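You operate a simulated robot arm through the tools that you are given. There is no shell and no other tool.

Carry out the task below with a simulated robot arm. There is one attempt and no reset: what you move stays moved.

Task
Measure the loose propeller and hang it on the peg with its size.
Fine: leave the size gauge open and off.

Only the result counts: the job must be done as asked and must still hold three seconds after the hand-in. Knocking over, shifting, dropping, spilling or breaking anything else fails it.

Robot
A 7-joint arm with a two-finger gripper, fixed in place. Base frame: the origin is at the foot of the arm, x ahead of it, y to its left, z up; the work surface is at about z = 0. Units: mm, degrees, N and s.
With the tool pointing down near the work surface it reaches from about 220 to 560 mm from the base axis. Its first joint turns from -166.0 to 166.0 degrees. Payload 1.2 kg.
Tool frame: the origin (TCP) lies between the finger pads and is the grasp point; the fingertips stand 22 mm ahead of it; z points along the fingers, y is the line along which they close. Largest opening 92 mm; the body of the gripper starts 65 mm behind the TCP.
Orientation is that of the tool frame in the base frame, as [roll, pitch, yaw] about the fixed x, y, z axes, in that order (R = Rz(yaw) Ry(pitch) Rx(roll)). With the fingers straight down and closing along the base's y, the tool's x points along the base's -x, its y along +y and its z along -z.

Tools
- The arm moves only by the tool jog_arm. Its argument "motion" is a list of rows, each an object of numbers (a shift or turn left out is 0, a gripper value left out holds the last): "grip": the opening, from 0 (shut) to 1 (fully open); "tx", "ty", "tz": the shift along the base's x, y, z in cm; "wx", "wy", "wz": the turn, a rotation vector about the base's x, y, z in degrees. In form: [{"grip": .., "tx": .., "ty": .., "tz": .., "wx": .., "wy": .., "wz": ..}, ...]. A call has 1 to 20 rows; each row shifts and turns the commanded pose from where the row before left it. Rows are played at 5 a second. More than 50 mm and 8.6 degrees between two rows, or a gripper value outside its range, and nothing of the call is played. A pose out of reach is approached as far as the arm can. The call stops where the force on the tool passes 40 N (or 10 N more than at its start, if that is more) or the arm is blocked; 0.2 s more then pass. Each finger halts on what it meets, pressing with about 26 N; the grip force reading is that of the motor and also rises with nothing between the fingers. The clock runs only during rows and for 0.2 s after the last one: add rows that do not move to give the fingers time. It gives the time, the measured TCP pose, the force on the tool (base axes), the opening and the grip force at its end, in the units of the frame above (readings bear some noise), with the torque about the TCP (base axes, N m) and any sound that the robot's microphone picked up.
- Cameras (640 x 400 px; columns grow to the right, rows downward): "scene" is fixed at [398.4, 509.9, 763.1]; the picture's right is [-0.98, -0.18, 0.00], its down [-0.15, 0.82, -0.56] and it looks along [0.10, -0.55, -0.83] (base axes); focal length 288 px, centre (320, 200). "wrist" rides on the gripper at [71, 19, -102] in the tool frame; the picture's right is [-0.26, 0.97, 0.00], its down [-0.75, -0.20, -0.63] and it looks along [-0.60, -0.16, 0.78] (tool axes); focal length 280 px, centre (320, 200). There is no depth. A picture from a camera that has moved, and an enlarged one, comes with that camera's place and axes in the base frame and with its lens. The place of the scene camera against the robot may be out by one fixed shift of up to 12 mm in any direction.
- capture(camera): a new picture of that camera. The clock stands still meanwhile.
- enlarge(camera, box): a new picture of the part [left, top, right, bottom] of that camera's present view, enlarged. The clock stands still meanwhile.
- close_job(): hands the job in; it is judged then, once.

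Nothing tells you positions but the pictures and the camera data. Unless the task says otherwise, let go and move clear before handing in.

The tools are called after "Emit:" as name(argument=value, ...) on one line, values as JSON. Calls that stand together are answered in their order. jog_arm: Moves the arm, as the interface text tells. Its arguments: {"type":"object","properties":{"motion":{"type":"array"}},"required":["motion"]} The other tools are called the same way: capture (camera) takes a picture; enlarge (camera, box) takes an enlarged picture of a part of a camera's view; close_job () hands the job in.

At the start:

```text
t: 0.0
tool_pos: [316.4, -5.4, 392.1]
orientation: [180.0, 0.0, -180.0]
force: [0.0, 0.6, 0.2]
wrist_torque: [0.0, 0.02, -0.02]
gripper_width: 92.2
grip_force: 0.1
```

scene: 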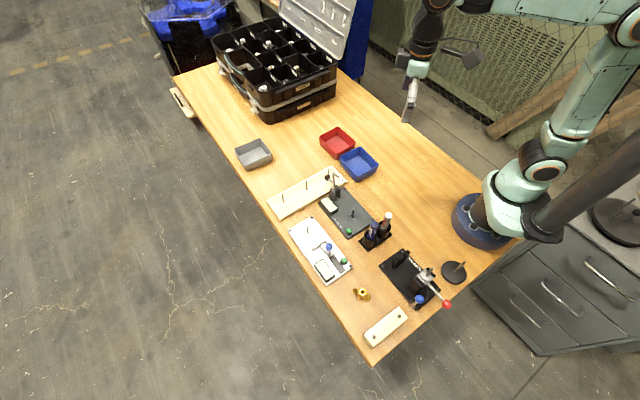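
wrist: 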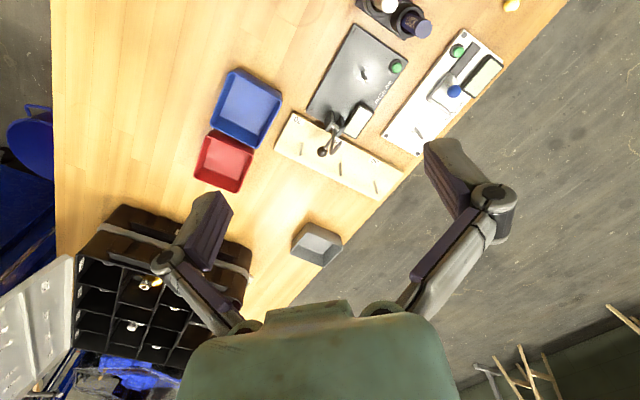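

I see a bench with a peg board, a dark plate, a white plate with a slider (perhaps the gauge), bins and a black fixture. I'll take enlarged pictures to identify the propeller, gauge and pegs.

Emit:
enlarge(camera="scene", box=[260, 150, 400, 240])

Emit:
enlarge(camera="scene", box=[280, 205, 380, 290])

Emit:
enlarge(camera="scene", box=[340, 240, 480, 350])

Emit:
enlarge(camera="wrist", box=[260, 0, 520, 200])

```text
4.44 times, centred on (330, 195) of scene
camera zoom: at [398.4, 509.9, 763.1], right [-0.98, -0.18, 0.0], down [-0.15, 0.82, -0.56], along [0.1, -0.55, -0.83], focal length 1282 px, centre (276, 222)
```

zoom: 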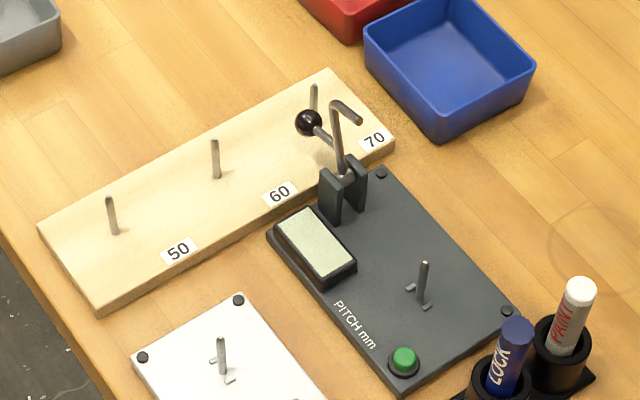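

```text
4.71 times, centred on (330, 248) of scene
camera zoom: at [398.4, 509.9, 763.1], right [-0.98, -0.18, 0.0], down [-0.15, 0.82, -0.56], along [0.1, -0.55, -0.83], focal length 1357 px, centre (273, -24)
```

zoom: 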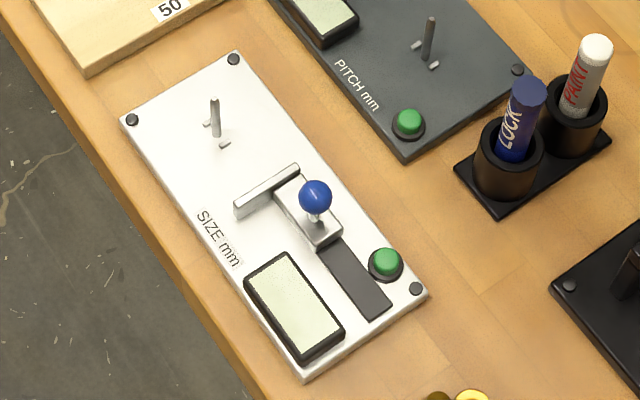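

```text
3.64 times, centred on (410, 295) of scene
camera zoom: at [398.4, 509.9, 763.1], right [-0.98, -0.18, 0.0], down [-0.15, 0.82, -0.56], along [0.1, -0.55, -0.83], focal length 1048 px, centre (-7, -146)
```

zoom: 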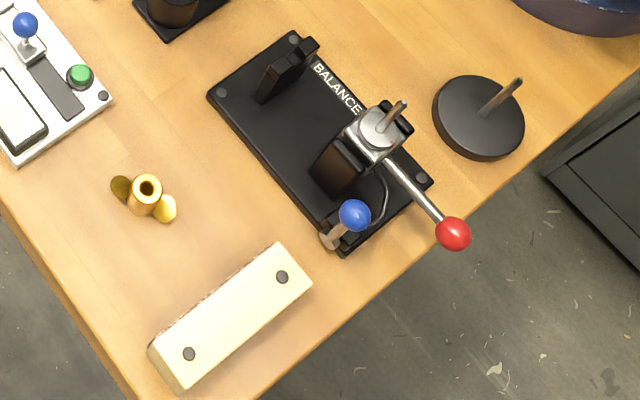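

```text
2.00 times, centred on (390, 100) of wrist
camera zoom: at [244.9, 14.9, 496.1], right [0.26, 0.97, 0.0], down [0.75, -0.2, 0.63], along [0.6, -0.16, -0.78], focal length 561 px, centre (180, 400)
```

zoom: 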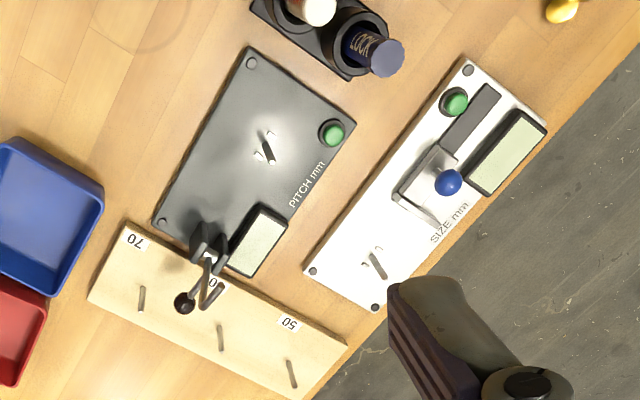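

The loose propeller is the small brass two-blade one near (330, 282). The white plate "SIZE mm" is the gauge, and the peg board has 50/60/70 pegs. I'll move the wrist camera over the propeller and gauge for a closer look.

Emit:
jog_arm(motion=[{"tx": 0, "ty": 3.5, "tz": -2}, {"ty": 3.5, "tz": -2}, {"ty": 3.5, "tz": -2}, {"ty": 3.5, "tz": -2}, {"ty": 3.5, "tz": -2}, {"ty": 3.5, "tz": -2}, {"ty": 3.5, "tz": -2}, {"ty": 3.5, "tz": -2}, {}])

Emit:
capture(camera="wrist")

Emit:
capture(camera="scene")

```text
t: 2.0
tool_pos: [316.6, 276.0, 233.6]
orientation: [-180.0, 0.0, 179.9]
force: [0.4, -0.2, 0.4]
wrist_torque: [-0.02, 0.01, -0.01]
gripper_width: 91.8
grip_force: 0.1
```

```text
taken
camera wrist: at [245.8, 296.0, 336.4], right [0.26, 0.96, 0.0], down [0.75, -0.2, 0.63], along [0.6, -0.16, -0.78], focal length 280 px, centre (320, 200)
```

wrist: 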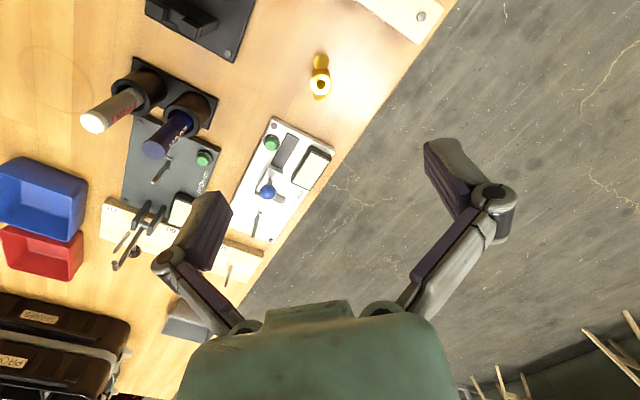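

```text
taken
```

scene: 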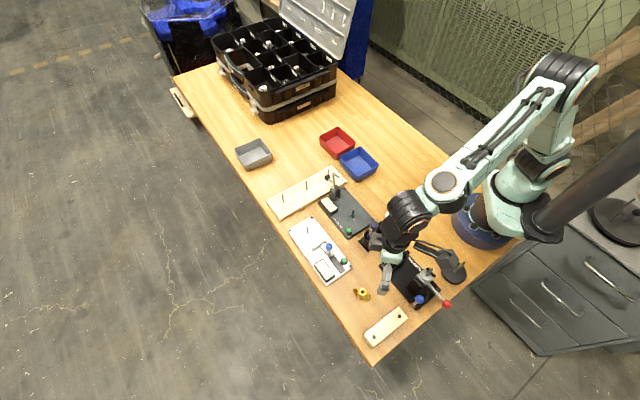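

The propeller hub sits near (336, 272). I'll enlarge the wrist view around the propeller and the gauge.

Emit:
enlarge(camera="wrist", box=[280, 40, 360, 110])

Emit:
enlarge(camera="wrist", box=[220, 110, 350, 250])

Emit:
enlarge(camera="scene", box=[340, 275, 385, 310])

Emit:
enlarge(camera="scene", box=[285, 210, 355, 290])

Emit:
enlarge(camera="scene", box=[260, 165, 350, 225])

```text
5.71 times, centred on (320, 75) of wrist
camera zoom: at [245.8, 296.0, 336.4], right [0.26, 0.96, 0.0], down [0.75, -0.2, 0.63], along [0.6, -0.16, -0.78], focal length 1602 px, centre (320, 914)
```

zoom: 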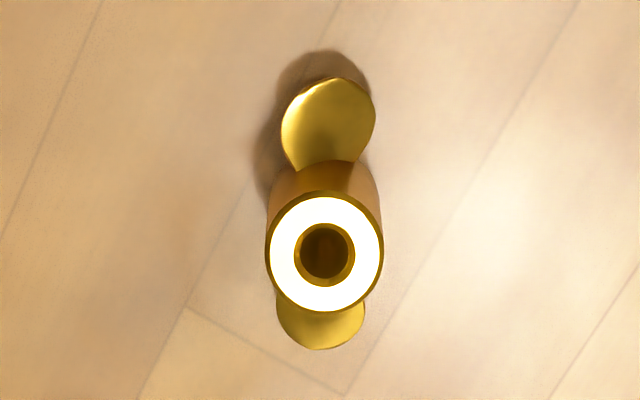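

```text
2.86 times, centred on (285, 180) of wrist
camera zoom: at [245.8, 296.0, 336.4], right [0.26, 0.96, 0.0], down [0.75, -0.2, 0.63], along [0.6, -0.16, -0.78], focal length 801 px, centre (420, 257)
```

zoom: 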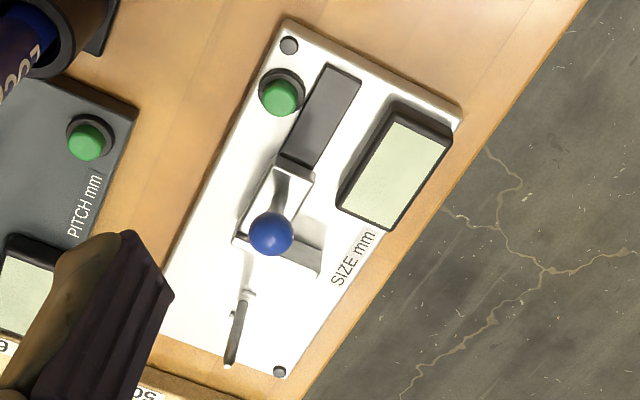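

```text
11.43 times, centred on (362, 292) of scene
camera zoom: at [398.4, 509.9, 763.1], right [-0.98, -0.18, 0.0], down [-0.15, 0.82, -0.56], along [0.1, -0.55, -0.83], focal length 3295 px, centre (-166, -857)
```

zoom: 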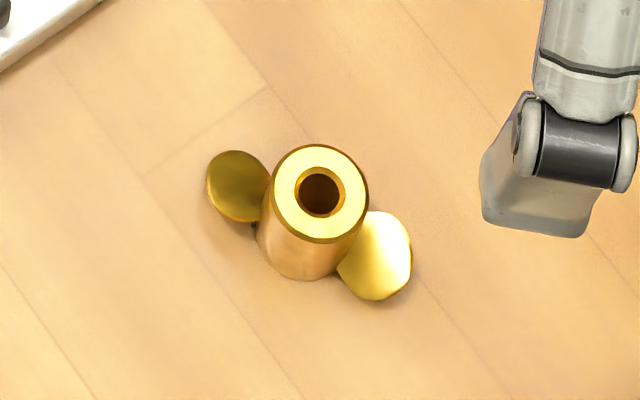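

```text
5.00 times, centred on (320, 250) of scene
camera zoom: at [398.4, 509.9, 763.1], right [-0.98, -0.18, 0.0], down [-0.15, 0.82, -0.56], along [0.1, -0.55, -0.83], focal length 1442 px, centre (320, -50)
```

zoom: 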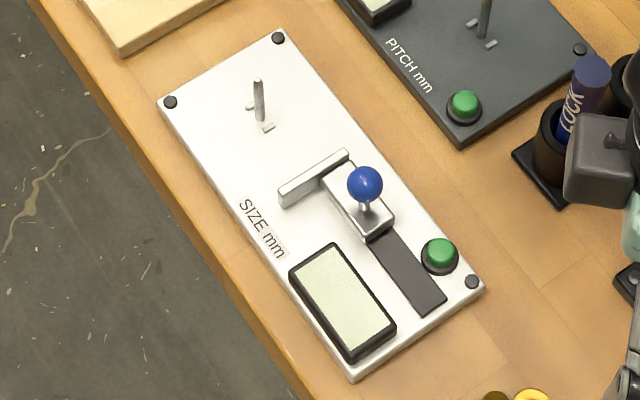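

```text
6.67 times, centred on (305, 195) of scene
camera zoom: at [398.4, 509.9, 763.1], right [-0.98, -0.18, 0.0], down [-0.15, 0.82, -0.56], along [0.1, -0.55, -0.83], focal length 1922 px, centre (420, 233)
```

zoom: 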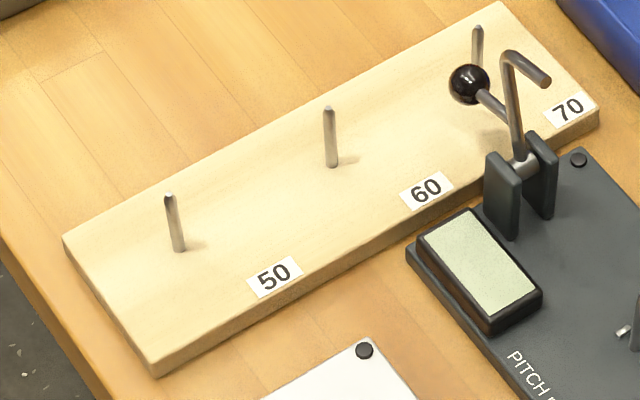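

The hub is about 22 mm across and 30 mm tall, with an 8–9 mm bore, and tip to tip looks close to 50 mm. Next I'll bring the wrist camera near the gauge post and slider to see how the propeller should seat.

Emit:
jog_arm(motion=[{"tx": 1.8, "ty": -3, "tz": -2.0}, {"tx": 1.8, "ty": -3, "tz": -2.0}, {"tx": 1.8, "ty": -3, "tz": -2.0}, {"tx": 1.8, "ty": -3, "tz": -2.0}, {}])

Emit:
capture(camera="wrist")

Emit:
enlarge(camera="wrist", box=[260, 120, 400, 280])

```text
t: 3.2
tool_pos: [388.4, 155.3, 152.4]
orientation: [179.9, 0.1, -179.9]
force: [0.0, 0.2, 0.6]
wrist_torque: [0.04, 0.03, 0.0]
gripper_width: 91.9
grip_force: 0.0
```

```text
taken
camera wrist: at [316.5, 174.5, 255.9], right [0.26, 0.97, 0.0], down [0.75, -0.2, 0.63], along [0.6, -0.16, -0.78], focal length 280 px, centre (320, 200)
```

wrist: 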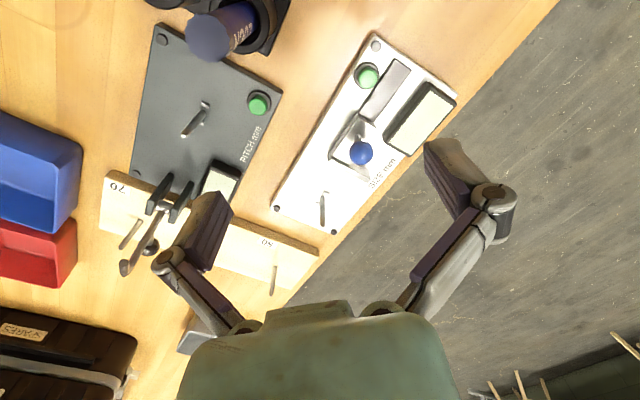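

```text
2.50 times, centred on (330, 200) of wrist
camera zoom: at [316.5, 174.5, 255.9], right [0.26, 0.97, 0.0], down [0.75, -0.2, 0.63], along [0.6, -0.16, -0.78], focal length 701 px, centre (295, 200)
```

zoom: 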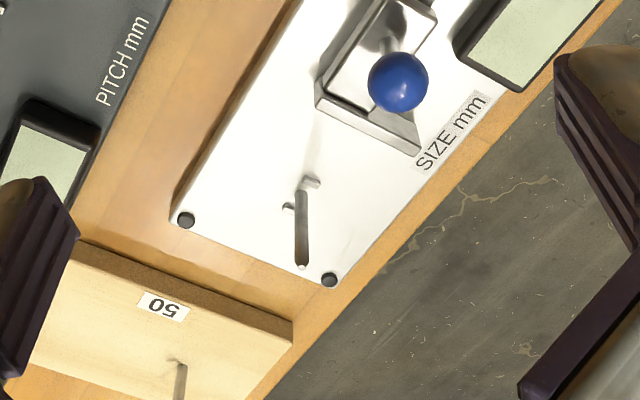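

The gauge has a post with two little keys beside it. I'll enlarge more tightly on the post, the slider and peg 50.

Emit:
enlarge(camera="wrist", box=[300, 175, 348, 233])

Emit:
enlarge(camera="wrist", box=[320, 30, 460, 190])

Emit:
enlarge(camera="wrist", box=[240, 220, 325, 310])

Emit:
enlarge(camera="scene", box=[285, 210, 355, 290])

```text
6.90 times, centred on (324, 204) of wrist
camera zoom: at [316.5, 174.5, 255.9], right [0.26, 0.97, 0.0], down [0.75, -0.2, 0.63], along [0.6, -0.16, -0.78], focal length 1934 px, centre (292, 172)
```

zoom: 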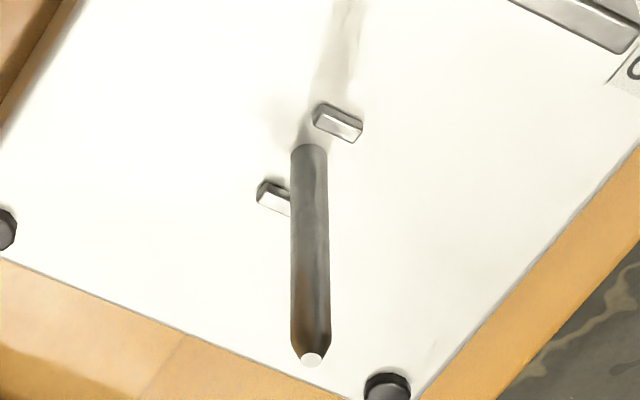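

```text
2.50 times, centred on (390, 110) of wrist
camera zoom: at [316.5, 174.5, 255.9], right [0.26, 0.97, 0.0], down [0.75, -0.2, 0.63], along [0.6, -0.16, -0.78], focal length 701 px, centre (145, 425)
```

zoom: 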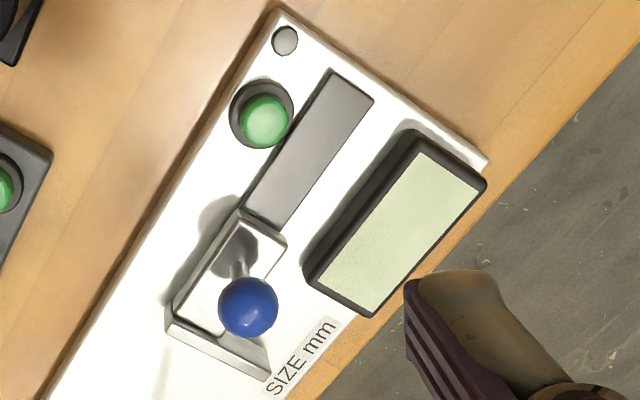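

```text
4.44 times, centred on (282, 265) of wrist
camera zoom: at [316.5, 174.5, 255.9], right [0.26, 0.97, 0.0], down [0.75, -0.2, 0.63], along [0.6, -0.16, -0.78], focal length 1246 px, centre (487, -89)
```

zoom: 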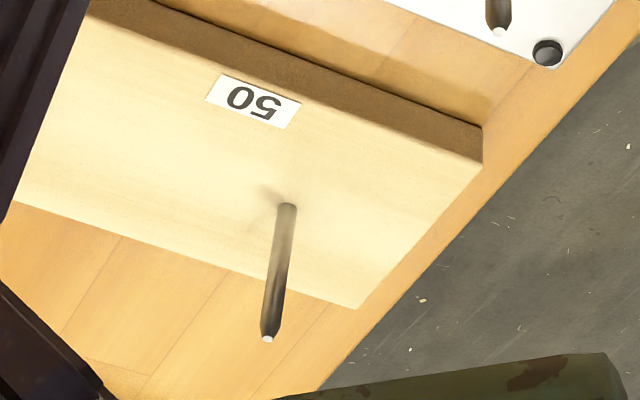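

```text
5.00 times, centred on (320, 250) of scene
camera zoom: at [398.4, 509.9, 763.1], right [-0.98, -0.18, 0.0], down [-0.15, 0.82, -0.56], along [0.1, -0.55, -0.83], focal length 1442 px, centre (320, -50)
```

zoom: 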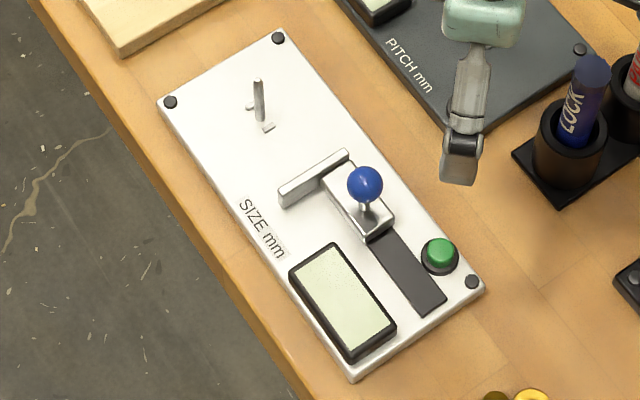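

The gauge post stands at about (506, 126), roughly 7 mm thick with its top near z = 56, and has two small keys along the slide axis (about 140°). Peg 50 is at about (598, 37), so I'll check now whether the arm can reach above it with the tool vertical.

Emit:
jog_arm(motion=[{"tx": 3.5, "ty": -1.97}, {"tx": 3.5, "ty": -1.97}, {"tx": 3.5, "ty": -1.97}, {"tx": 3.5, "ty": -1.97}, {"tx": 3.5, "ty": -1.97}, {"tx": 3.46, "ty": -1.98}, {}, {}])

Emit:
capture(camera="wrist")

Emit:
capture(camera="scene")

```text
t: 5.0
tool_pos: [557.5, 57.1, 151.7]
orientation: [-180.0, 0.1, 180.0]
force: [0.3, 0.9, -0.4]
wrist_torque: [0.0, -0.01, 0.01]
gripper_width: 92.1
grip_force: 0.0
out of reach, approached as far as the arm can: row 5, 6
```

```text
taken
camera wrist: at [485.9, 76.6, 256.0], right [0.26, 0.97, 0.0], down [0.75, -0.2, 0.62], along [0.6, -0.16, -0.78], focal length 280 px, centre (320, 200)
```

wrist: 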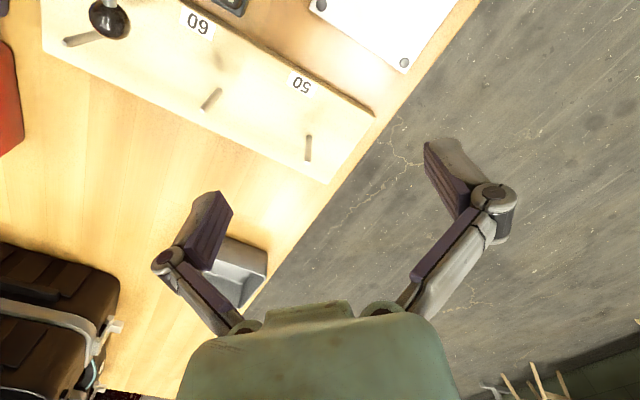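

```text
taken
```

scene: 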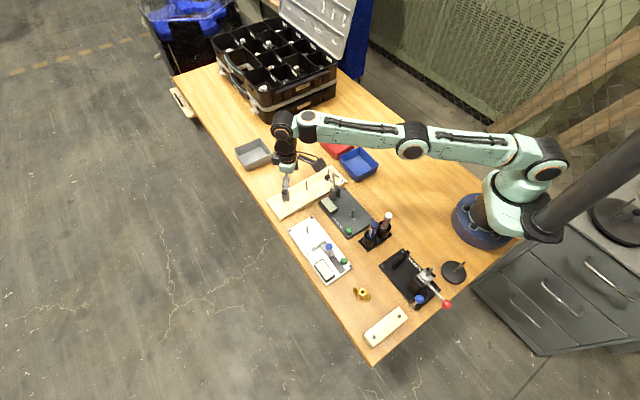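

The vertical tool stops at x ≈ 557, short of peg 50 at about (596, 37). I'll test how far tilting the tool outward (about −y) extends the reach.

Emit:
jog_arm(motion=[{"wy": -8}, {"wy": -8}, {"wy": -8}, {}, {}])

```text
t: 6.2
tool_pos: [556.4, 57.7, 153.5]
orientation: [-180.0, 24.0, -180.0]
force: [0.0, -1.1, -0.5]
wrist_torque: [-0.02, 0.0, 0.02]
gripper_width: 92.0
grip_force: 0.1
```

Rotation worked with the TCP held, and the commanded pose restarts from where the arm stopped. Now I'll move out toward peg 50 while tilted.

Emit:
jog_arm(motion=[{"tx": 2.0, "ty": -1.0}, {"tx": 1.96, "ty": -1.07}, {}, {}])

```text
t: 7.2
tool_pos: [594.9, 35.9, 153.5]
orientation: [179.9, 24.0, -179.9]
force: [0.3, -0.7, -0.3]
wrist_torque: [0.01, -0.02, 0.0]
gripper_width: 91.9
grip_force: 0.2
```

The 24° tilt reaches peg 50 at z = 153. I'll check that it also reaches down to hanging height (fingers open, straddling the peg).

Emit:
jog_arm(motion=[{"tz": -3.0}, {"tz": -2.5}, {"tz": -2.0}, {"tz": -1.5}, {"tz": -1.2}, {}])

Emit:
capture(camera="wrist")

Emit:
enlarge(camera="scene", box=[240, 120, 380, 240])

```text
t: 8.6
tool_pos: [595.8, 35.8, 49.6]
orientation: [-180.0, 24.0, 180.0]
force: [0.4, 0.3, -0.2]
wrist_torque: [0.03, -0.03, -0.03]
gripper_width: 92.0
grip_force: 0.1
```

```text
taken
camera wrist: at [488.8, 54.9, 115.5], right [0.24, 0.97, 0.11], down [0.43, -0.2, 0.88], along [0.87, -0.16, -0.47], focal length 280 px, centre (320, 200)
```

wrist: 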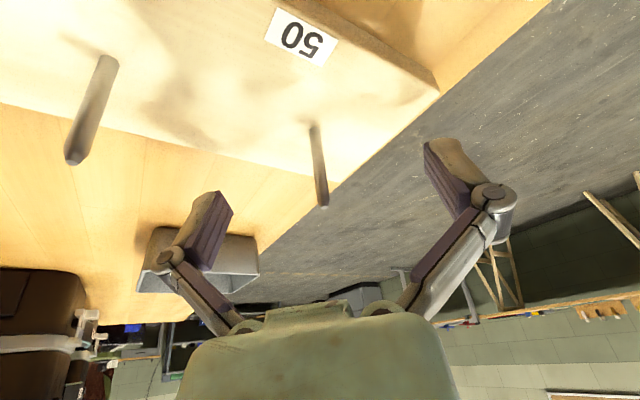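

```text
3.33 times, centred on (310, 180) of scene
camera zoom: at [398.4, 509.9, 763.1], right [-0.98, -0.18, 0.0], down [-0.15, 0.82, -0.56], along [0.1, -0.55, -0.83], focal length 961 px, centre (353, 267)
```

zoom: 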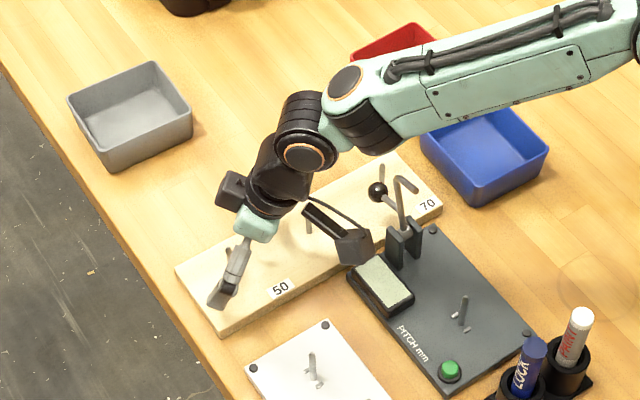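

Peg 50 is confirmed at about (595, 36), base z ≈ 17 and top z ≈ 61, and it is reachable with the 24° tilt. I'll zoom hard on the propeller and gauge from the scene camera while the arm is out of the way.

Emit:
enlarge(camera="scene", box=[352, 284, 374, 302])

Emit:
enlarge(camera="scene", box=[300, 218, 316, 240])

Emit:
enlarge(camera="scene", box=[310, 235, 355, 285])

Emit:
enlarge(camera="scene", box=[378, 245, 458, 310])

```text
16.00 times, centred on (363, 293) of scene
camera zoom: at [398.4, 509.9, 763.1], right [-0.98, -0.18, 0.0], down [-0.15, 0.82, -0.56], along [0.1, -0.55, -0.83], focal length 4613 px, centre (-368, -1288)
```

zoom: 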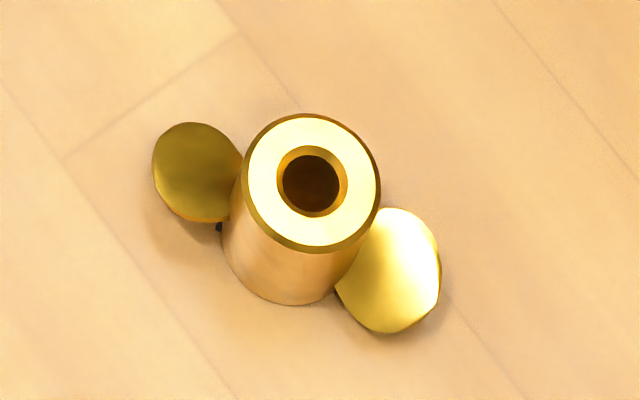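

```text
16.00 times, centred on (308, 229) of scene
camera zoom: at [398.4, 509.9, 763.1], right [-0.98, -0.18, 0.0], down [-0.15, 0.82, -0.56], along [0.1, -0.55, -0.83], focal length 4613 px, centre (512, -264)
```

zoom: 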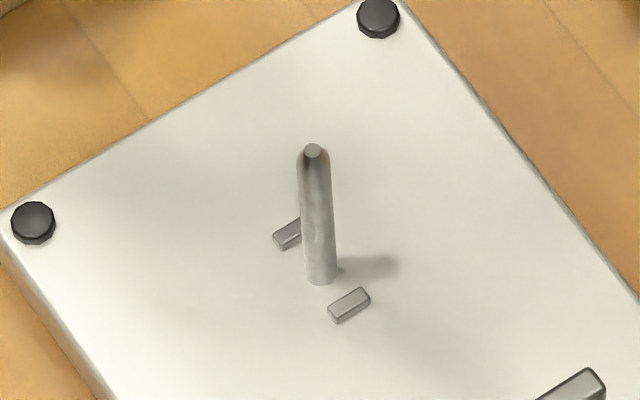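

```text
8.00 times, centred on (332, 260) of scene
camera zoom: at [398.4, 509.9, 763.1], right [-0.98, -0.18, 0.0], down [-0.15, 0.82, -0.56], along [0.1, -0.55, -0.83], focal length 2307 px, centre (220, -280)
```

zoom: 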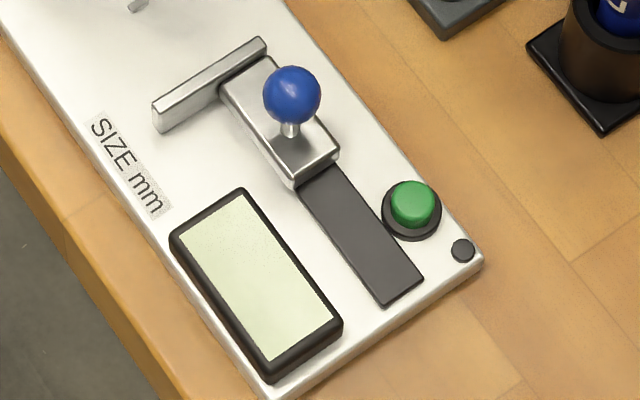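

```text
6.15 times, centred on (418, 278) of scene
camera zoom: at [398.4, 509.9, 763.1], right [-0.98, -0.18, 0.0], down [-0.15, 0.82, -0.56], along [0.1, -0.55, -0.83], focal length 1774 px, centre (-283, -277)
```

zoom: 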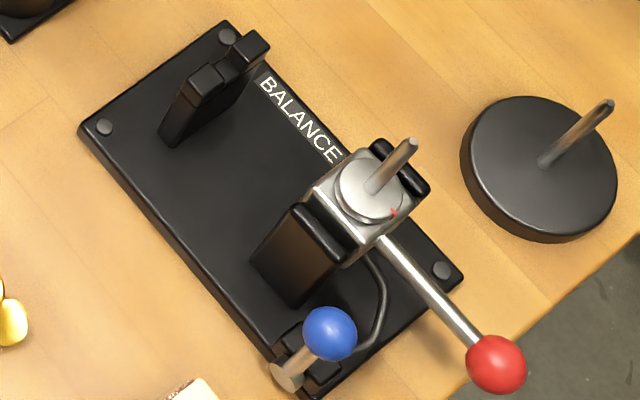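

The hub's lower edge shows a keyway under the blade, which matches the gauge's two keys, so the blades must lie along the slide axis (about 135°). The blade axis is now at roughly −17°. I'll return above the propeller for a close look before grasping.

Emit:
jog_arm(motion=[{"tz": 3}, {"tz": 4}, {"tz": 4}, {"tz": 4, "wy": 8}, {"tx": -3.26, "ty": 2.54, "wy": 8}, {"tx": -3.26, "ty": 2.54, "wy": 8}, {"tx": -3.26, "ty": 2.54}, {"tx": -3.26, "ty": 2.54}, {"tx": -3.26, "ty": 2.54}, {"tx": -3.26, "ty": 2.54}, {"tx": -3.26, "ty": 2.54}, {"tx": -3.26, "ty": 2.54}, {"tx": -3.26, "ty": 2.54, "tz": -1}, {"tx": -3.26, "ty": 2.54, "tz": -2}, {"tz": -4}, {"tz": -1.0}, {}])

Emit:
capture(camera="wrist")

```text
t: 12.2
tool_pos: [268.2, 289.1, 121.0]
orientation: [180.0, 0.0, 180.0]
force: [-0.6, -0.4, 0.3]
wrist_torque: [0.0, -0.02, -0.04]
gripper_width: 91.9
grip_force: 0.1
```

```text
taken
camera wrist: at [197.6, 308.9, 225.1], right [0.26, 0.97, 0.0], down [0.75, -0.2, 0.63], along [0.6, -0.16, -0.78], focal length 280 px, centre (320, 200)
```

wrist: 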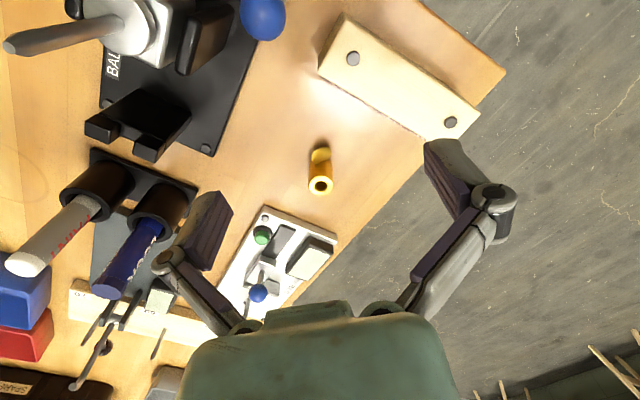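

Emit:
enlarge(camera="wrist", box=[296, 136, 344, 202])

Emit:
enlarge(camera="scene", box=[340, 220, 480, 320])

```text
6.06 times, centred on (320, 169) of wrist
camera zoom: at [197.6, 308.9, 225.1], right [0.26, 0.97, 0.0], down [0.75, -0.2, 0.63], along [0.6, -0.16, -0.78], focal length 1699 px, centre (320, 388)
```

zoom: 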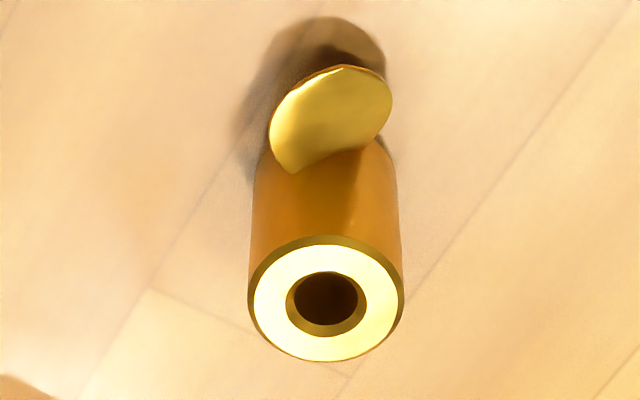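

```text
4.00 times, centred on (410, 270) of scene
camera zoom: at [398.4, 509.9, 763.1], right [-0.98, -0.18, 0.0], down [-0.15, 0.82, -0.56], along [0.1, -0.55, -0.83], focal length 1153 px, centre (-40, -80)
```

zoom: 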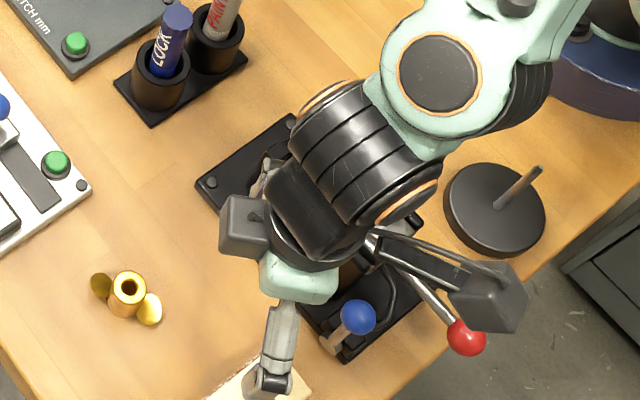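

The hub axis is at about (332.5, 273.8), top z ≈ 31, with the blades along −17°. I'll move above it, turn the fingers square to the blades and check centring.

Emit:
jog_arm(motion=[{"tx": 2.14, "ty": -0.51, "wz": -8, "grip": 0.55}, {"tx": 2.14, "ty": -0.51, "wz": -8}, {"tx": 2.14, "ty": -0.51, "wz": -1}, {"tz": -3}, {}])

Emit:
capture(camera="wrist")

Emit:
enlarge(camera="scene", box=[330, 260, 400, 320])

```text
t: 13.4
tool_pos: [333.7, 276.4, 90.0]
orientation: [180.0, 0.0, 163.1]
force: [-0.3, -0.2, 0.3]
wrist_torque: [-0.03, -0.01, -0.05]
gripper_width: 50.4
grip_force: 0.1
```

```text
taken
camera wrist: at [271.1, 314.4, 194.3], right [0.53, 0.85, 0.0], down [0.66, -0.42, 0.63], along [0.53, -0.33, -0.78], focal length 280 px, centre (320, 200)
```

wrist: 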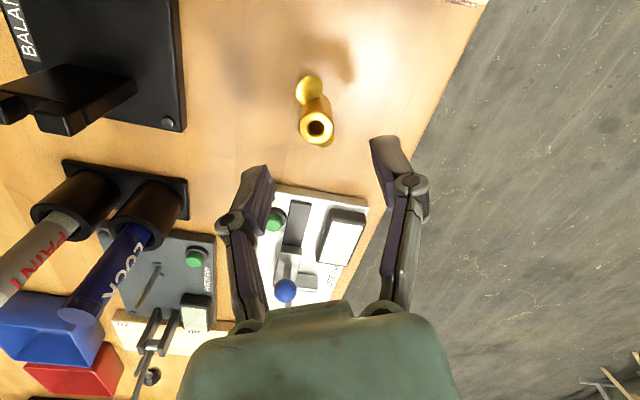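

```text
6.67 times, centred on (365, 290) of scene
camera zoom: at [398.4, 509.9, 763.1], right [-0.98, -0.18, 0.0], down [-0.15, 0.82, -0.56], along [0.1, -0.55, -0.83], focal length 1922 px, centre (20, -400)
```

zoom: 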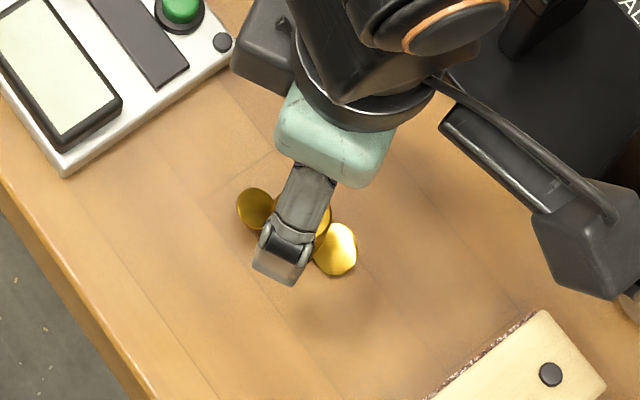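

Emit:
enlarge(camera="wrist", box=[284, 62, 348, 158])

```text
4.17 times, centred on (316, 110) of wrist
camera zoom: at [271.1, 314.4, 194.3], right [0.53, 0.85, 0.0], down [0.66, -0.42, 0.63], along [0.53, -0.33, -0.78], focal length 1168 px, centre (337, 575)
```

zoom: 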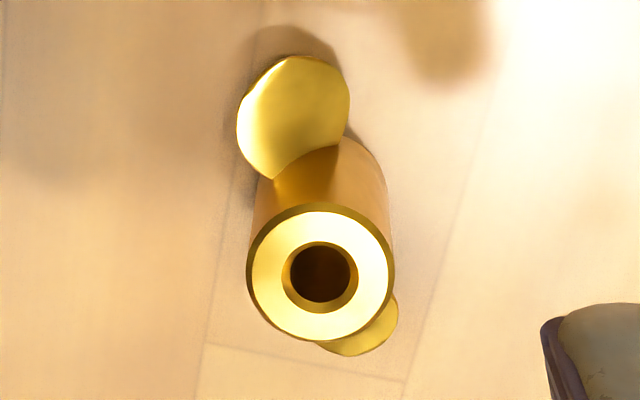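

The hub centre is about (−1.4, −1.9) mm from the TCP axis. I'll correct that, lower so the fingertips sit about 9 mm above the table, and close.

Emit:
jog_arm(motion=[{"tx": -0.14, "ty": -0.19, "tz": -1.5}, {"tz": -2.0}, {"tz": -1.5}, {"tz": -1.0}, {}])

Emit:
capture(camera="wrist")

Emit:
enlarge(camera="scene", box=[335, 270, 395, 315])

```text
t: 14.6
tool_pos: [332.8, 272.1, 30.6]
orientation: [-180.0, 0.1, 163.1]
force: [0.2, 0.6, 0.2]
wrist_torque: [-0.03, -0.02, 0.02]
gripper_width: 50.4
grip_force: 0.1
```

```text
taken
camera wrist: at [270.1, 311.0, 133.7], right [0.53, 0.85, 0.0], down [0.66, -0.42, 0.62], along [0.53, -0.33, -0.78], focal length 280 px, centre (320, 200)
```

wrist: 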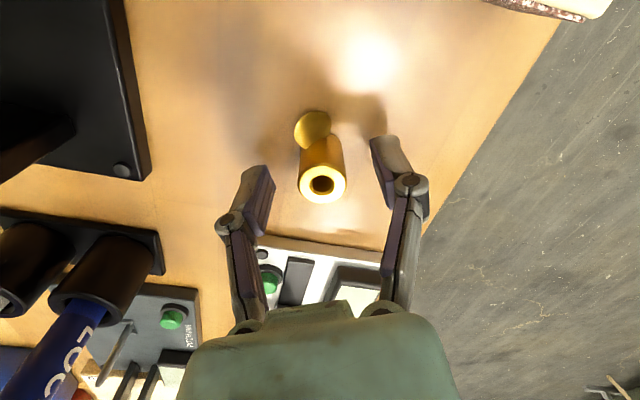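

```text
8.89 times, centred on (365, 292) of scene
camera zoom: at [398.4, 509.9, 763.1], right [-0.98, -0.18, 0.0], down [-0.15, 0.82, -0.56], along [0.1, -0.55, -0.83], focal length 2563 px, centre (-80, -622)
```

zoom: 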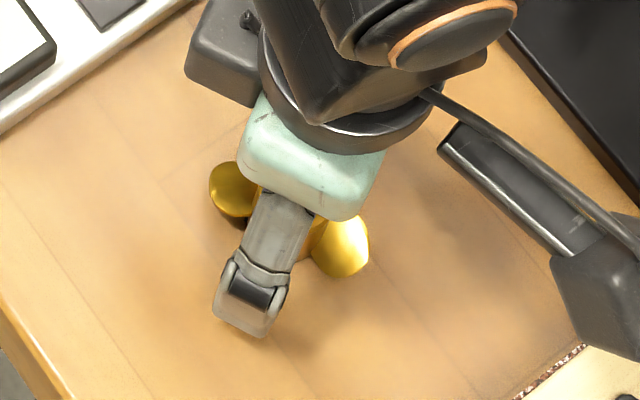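

The hub is centred between the fingers to about 1 mm. Closing now.

Emit:
jog_arm(motion=[{"grip": 0.3}, {"grip": 0.2}, {"grip": 0}, {}, {}])

Emit:
capture(camera="wrist")

```text
t: 15.8
tool_pos: [332.0, 272.0, 30.2]
orientation: [180.0, 0.0, 163.1]
force: [-0.2, -0.9, 0.0]
wrist_torque: [0.03, 0.03, -0.02]
gripper_width: 22.8
grip_force: 26.0
```

```text
taken
camera wrist: at [270.2, 310.9, 133.8], right [0.53, 0.85, 0.0], down [0.66, -0.42, 0.62], along [0.53, -0.33, -0.78], focal length 280 px, centre (320, 200)
```

wrist: 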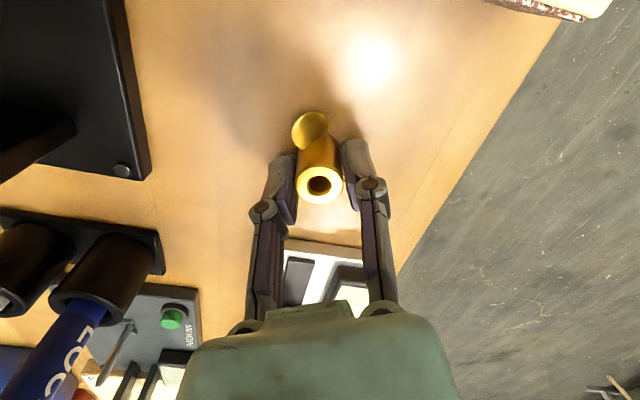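

Gripped: the opening reads 22.8 mm (hub diameter) at 26 N. I'll lift and check the blade alignment in the gripper.

Emit:
jog_arm(motion=[{"tz": 1.0}, {"tz": 3.0}, {"tz": 3.5}, {"tz": 3.5}, {}, {}])

Emit:
enlarge(camera="wrist", box=[270, 95, 370, 215])

Emit:
enlarge(camera="scene", box=[335, 255, 405, 310])

```text
t: 17.2
tool_pos: [331.9, 273.5, 140.7]
orientation: [-180.0, -0.1, 163.0]
force: [0.1, -0.4, -0.4]
wrist_torque: [0.01, -0.01, 0.0]
gripper_width: 22.7
grip_force: 26.3
```

```text
3.33 times, centred on (320, 155) of wrist
camera zoom: at [269.7, 312.8, 243.9], right [0.53, 0.85, 0.0], down [0.66, -0.42, 0.62], along [0.53, -0.33, -0.78], focal length 935 px, centre (320, 350)
```

zoom: 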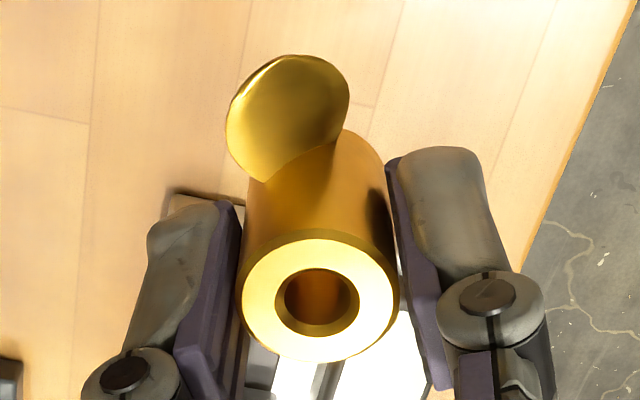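

```text
7.27 times, centred on (370, 282) of scene
camera zoom: at [398.4, 509.9, 763.1], right [-0.98, -0.18, 0.0], down [-0.15, 0.82, -0.56], along [0.1, -0.55, -0.83], focal length 2097 px, centre (-44, -400)
```

zoom: 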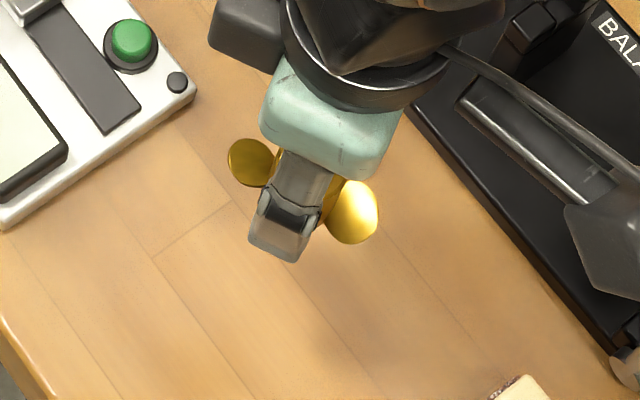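

The blade axis is aligned with the tool x-axis to about 1°, and the hub centre is about 1 mm toward the camera side. I'll carry it above the gauge post and turn it −28° so the blades lie along the slide axis.

Emit:
jog_arm(motion=[{"tx": 2.4, "ty": -2.0, "wz": -7}, {"tx": 2.9, "ty": -2.45, "wz": -7}, {"tx": 2.9, "ty": -2.45, "wz": -7}, {"tx": 2.9, "ty": -2.45, "wz": -7}, {"tx": 2.9, "ty": -2.45}, {"tx": 2.4, "ty": -2.0}, {"tx": 0.9, "ty": -0.8}, {}, {}])

Emit:
capture(camera="wrist")

Emit:
enlarge(camera="scene", box=[275, 195, 365, 290])

```text
t: 19.2
tool_pos: [504.9, 127.2, 141.9]
orientation: [179.9, 0.0, 134.9]
force: [0.3, 0.9, -0.7]
wrist_torque: [0.02, 0.06, -0.02]
gripper_width: 22.7
grip_force: 25.3
```

```text
taken
camera wrist: at [468.1, 191.5, 245.1], right [0.87, 0.5, 0.0], down [0.39, -0.68, 0.63], along [0.31, -0.54, -0.78], focal length 280 px, centre (320, 200)
```

wrist: 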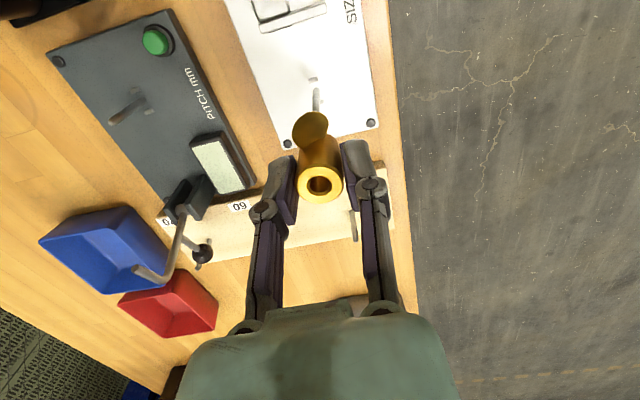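

```text
4.21 times, centred on (320, 242) of scene
camera zoom: at [398.4, 509.9, 763.1], right [-0.98, -0.18, 0.0], down [-0.15, 0.82, -0.56], along [0.1, -0.55, -0.83], focal length 1214 px, centre (320, 21)
```

zoom: 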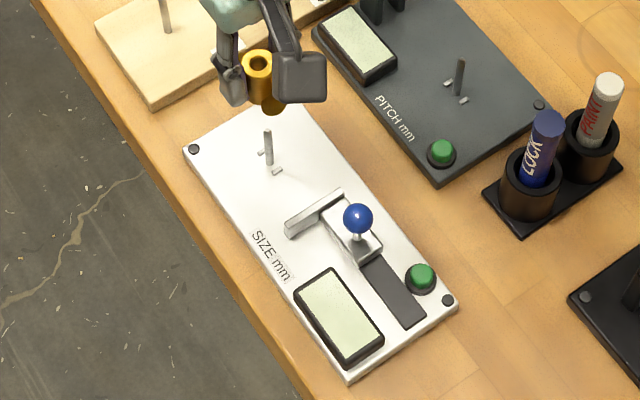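

Emit:
enlarge(camera="wrist", box=[215, 0, 395, 160])

Emit:
enlarge(camera="wrist", box=[285, 65, 345, 125])

```text
2.50 times, centred on (305, 80) of wrist
camera zoom: at [468.1, 191.5, 245.1], right [0.87, 0.5, 0.0], down [0.39, -0.68, 0.63], along [0.31, -0.54, -0.78], focal length 701 px, centre (358, 500)
```

zoom: 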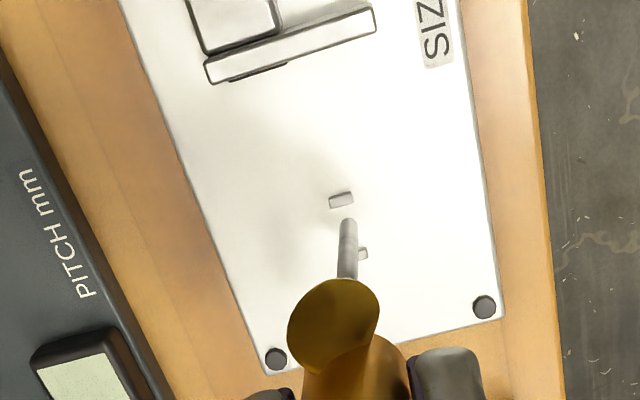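

```text
6.67 times, centred on (315, 95) of wrist
camera zoom: at [468.1, 191.5, 245.1], right [0.87, 0.5, 0.0], down [0.39, -0.68, 0.63], along [0.31, -0.54, -0.78], focal length 1869 px, centre (353, 900)
```

zoom: 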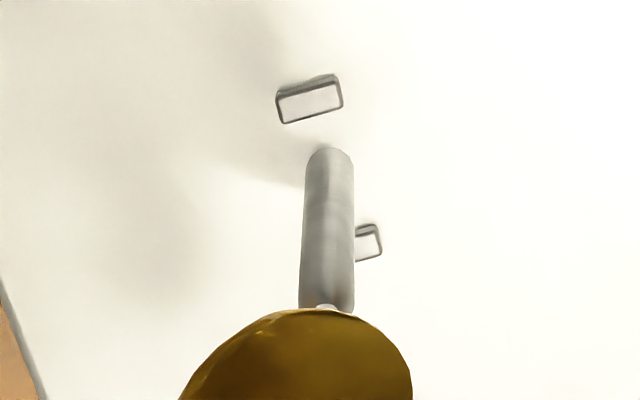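

From this view the post is about (−2, −2) mm off the hub axis, and the plate edges confirm the slide axis at about −45°, which matches the blades. I'll correct and come down to just above the post tip, then recheck.

Emit:
jog_arm(motion=[{"tx": -0.19, "ty": -0.18, "tz": -1.5}, {"tz": -1.5}, {"tz": -1.2}, {"tz": -0.4}, {}, {}])

Emit:
enlarge(camera="wrist", box=[270, 80, 370, 200])

Emit:
enlarge(camera="scene", box=[285, 205, 335, 245])

```text
t: 20.6
tool_pos: [504.0, 125.3, 94.3]
orientation: [-180.0, 0.0, 135.0]
force: [0.2, -0.1, -0.6]
wrist_torque: [-0.01, 0.03, 0.03]
gripper_width: 22.8
grip_force: 25.9
```

```text
3.33 times, centred on (320, 140) of wrist
camera zoom: at [466.2, 188.7, 198.2], right [0.87, 0.5, 0.0], down [0.39, -0.68, 0.62], along [0.31, -0.54, -0.78], focal length 935 px, centre (320, 400)
```

zoom: 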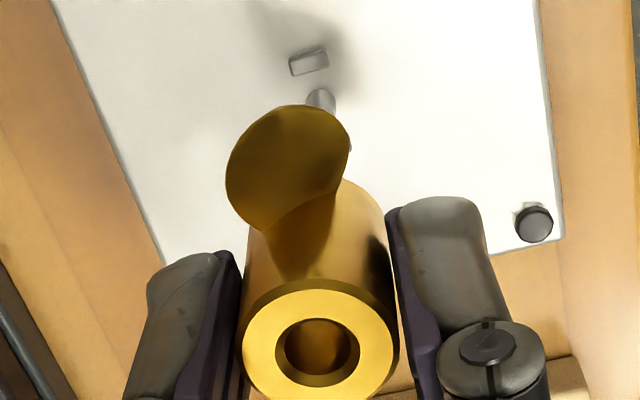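

```text
10.00 times, centred on (310, 225) of scene
camera zoom: at [398.4, 509.9, 763.1], right [-0.98, -0.18, 0.0], down [-0.15, 0.82, -0.56], along [0.1, -0.55, -0.83], focal length 2883 px, centre (420, -50)
```

zoom: 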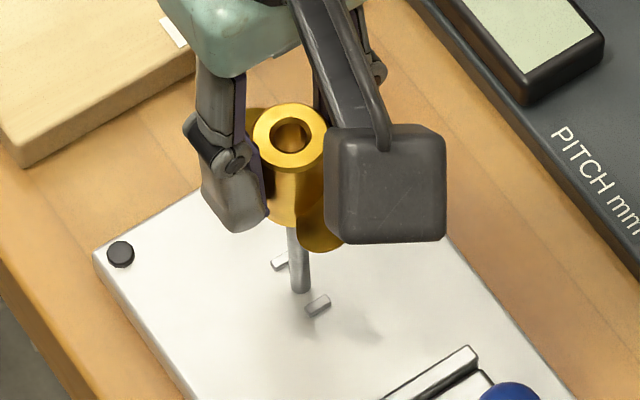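

The hub and post line up to within about 1 mm, so I'll nudge +0.6 mm in y. Then I'll lower gently over the tip while watching the force.

Emit:
jog_arm(motion=[{"ty": 0.06}, {"tz": -0.4}, {"tz": -0.3}, {"tz": -0.3}, {"tz": -0.3}, {}, {}])

Emit:
enlarge(camera="scene", box=[285, 205, 335, 245])

```text
t: 22.2
tool_pos: [502.6, 125.8, 81.6]
orientation: [180.0, 0.1, 134.9]
force: [0.2, 0.2, -0.5]
wrist_torque: [-0.03, -0.02, -0.01]
gripper_width: 22.7
grip_force: 26.2
```

```text
10.00 times, centred on (310, 225) of scene
camera zoom: at [398.4, 509.9, 763.1], right [-0.98, -0.18, 0.0], down [-0.15, 0.82, -0.56], along [0.1, -0.55, -0.83], focal length 2883 px, centre (420, -50)
```

zoom: 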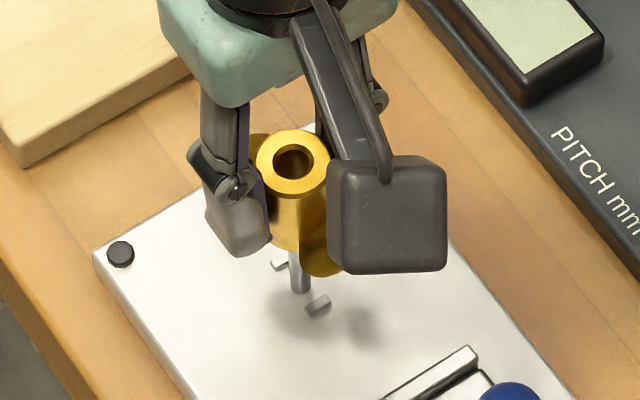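

No contact force with the hub bottom below the post tip, so it seems threaded. I'll check through the bore and continue down.

Emit:
enlarge(camera="wrist", box=[290, 160, 350, 210])

Emit:
jog_arm(motion=[{"tz": -0.4}, {"tz": -0.4}, {"tz": -0.4}, {"tz": -0.4}, {}, {}])

Emit:
enlarge(camera="wrist", box=[290, 160, 350, 210])

```text
8.00 times, centred on (320, 185) of wrist
camera zoom: at [465.9, 189.1, 184.8], right [0.87, 0.5, 0.0], down [0.39, -0.68, 0.63], along [0.31, -0.54, -0.78], focal length 2243 px, centre (320, 320)
```

zoom: 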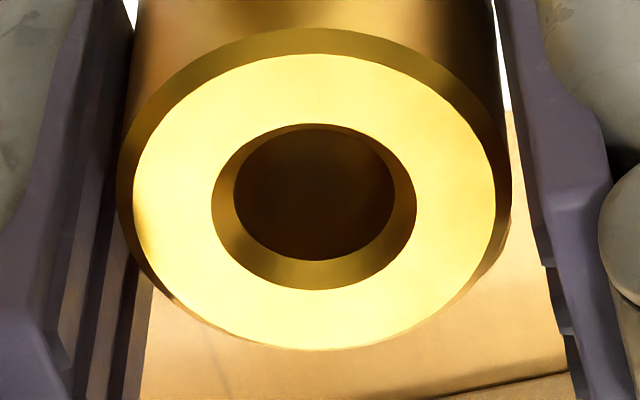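

```text
t: 23.6
tool_pos: [503.4, 126.2, 66.5]
orientation: [-180.0, -0.1, 135.1]
force: [-0.2, 0.6, -1.3]
wrist_torque: [0.01, 0.01, -0.01]
gripper_width: 22.9
grip_force: 26.1
```

```text
8.00 times, centred on (320, 185) of wrist
camera zoom: at [466.5, 189.1, 169.5], right [0.87, 0.5, 0.0], down [0.39, -0.68, 0.62], along [0.31, -0.54, -0.78], focal length 2243 px, centre (320, 320)
```

zoom: 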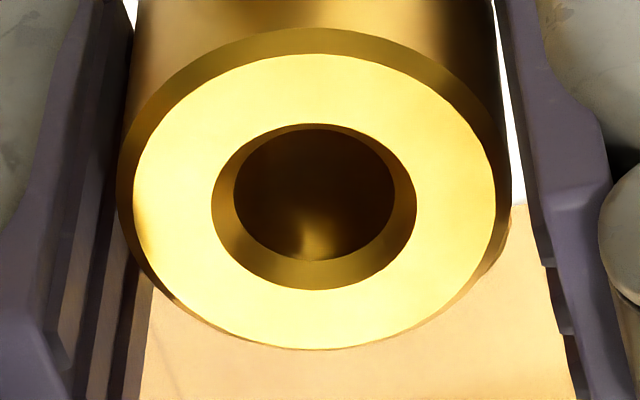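

The post tip is now visible inside the bore, so it is threaded. I'll continue lowering toward the plate.

Emit:
jog_arm(motion=[{"tz": -0.4}, {"tz": -0.4}, {"tz": -0.4}, {"tz": -0.4}, {"tz": -0.3}, {}, {}])

Emit:
enlarge(camera="wrist", box=[270, 80, 370, 210])

Emit:
enlarge(camera="scene", box=[285, 205, 335, 245])

```text
t: 25.2
tool_pos: [502.8, 124.6, 46.4]
orientation: [180.0, 0.0, 135.0]
force: [0.1, -0.5, -1.6]
wrist_torque: [-0.02, 0.0, 0.02]
gripper_width: 22.5
grip_force: 26.7
```

```text
3.08 times, centred on (320, 145) of wrist
camera zoom: at [466.6, 188.8, 149.7], right [0.87, 0.5, 0.0], down [0.39, -0.68, 0.62], along [0.31, -0.54, -0.78], focal length 863 px, centre (320, 369)
```

zoom: 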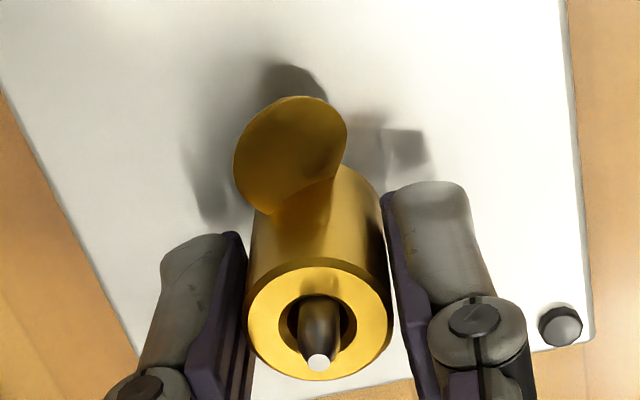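

```text
10.00 times, centred on (310, 225) of scene
camera zoom: at [398.4, 509.9, 763.1], right [-0.98, -0.18, 0.0], down [-0.15, 0.82, -0.56], along [0.1, -0.55, -0.83], focal length 2883 px, centre (420, -50)
```

zoom: 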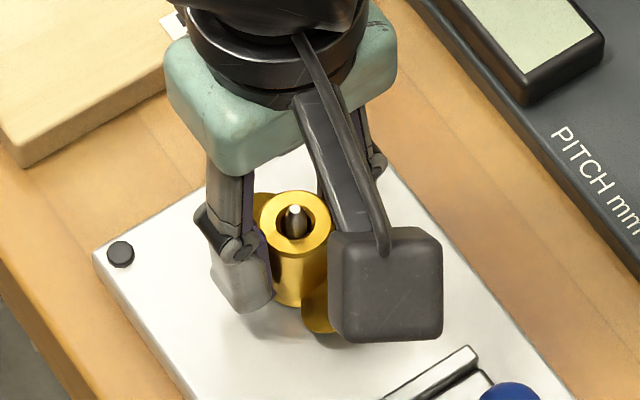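

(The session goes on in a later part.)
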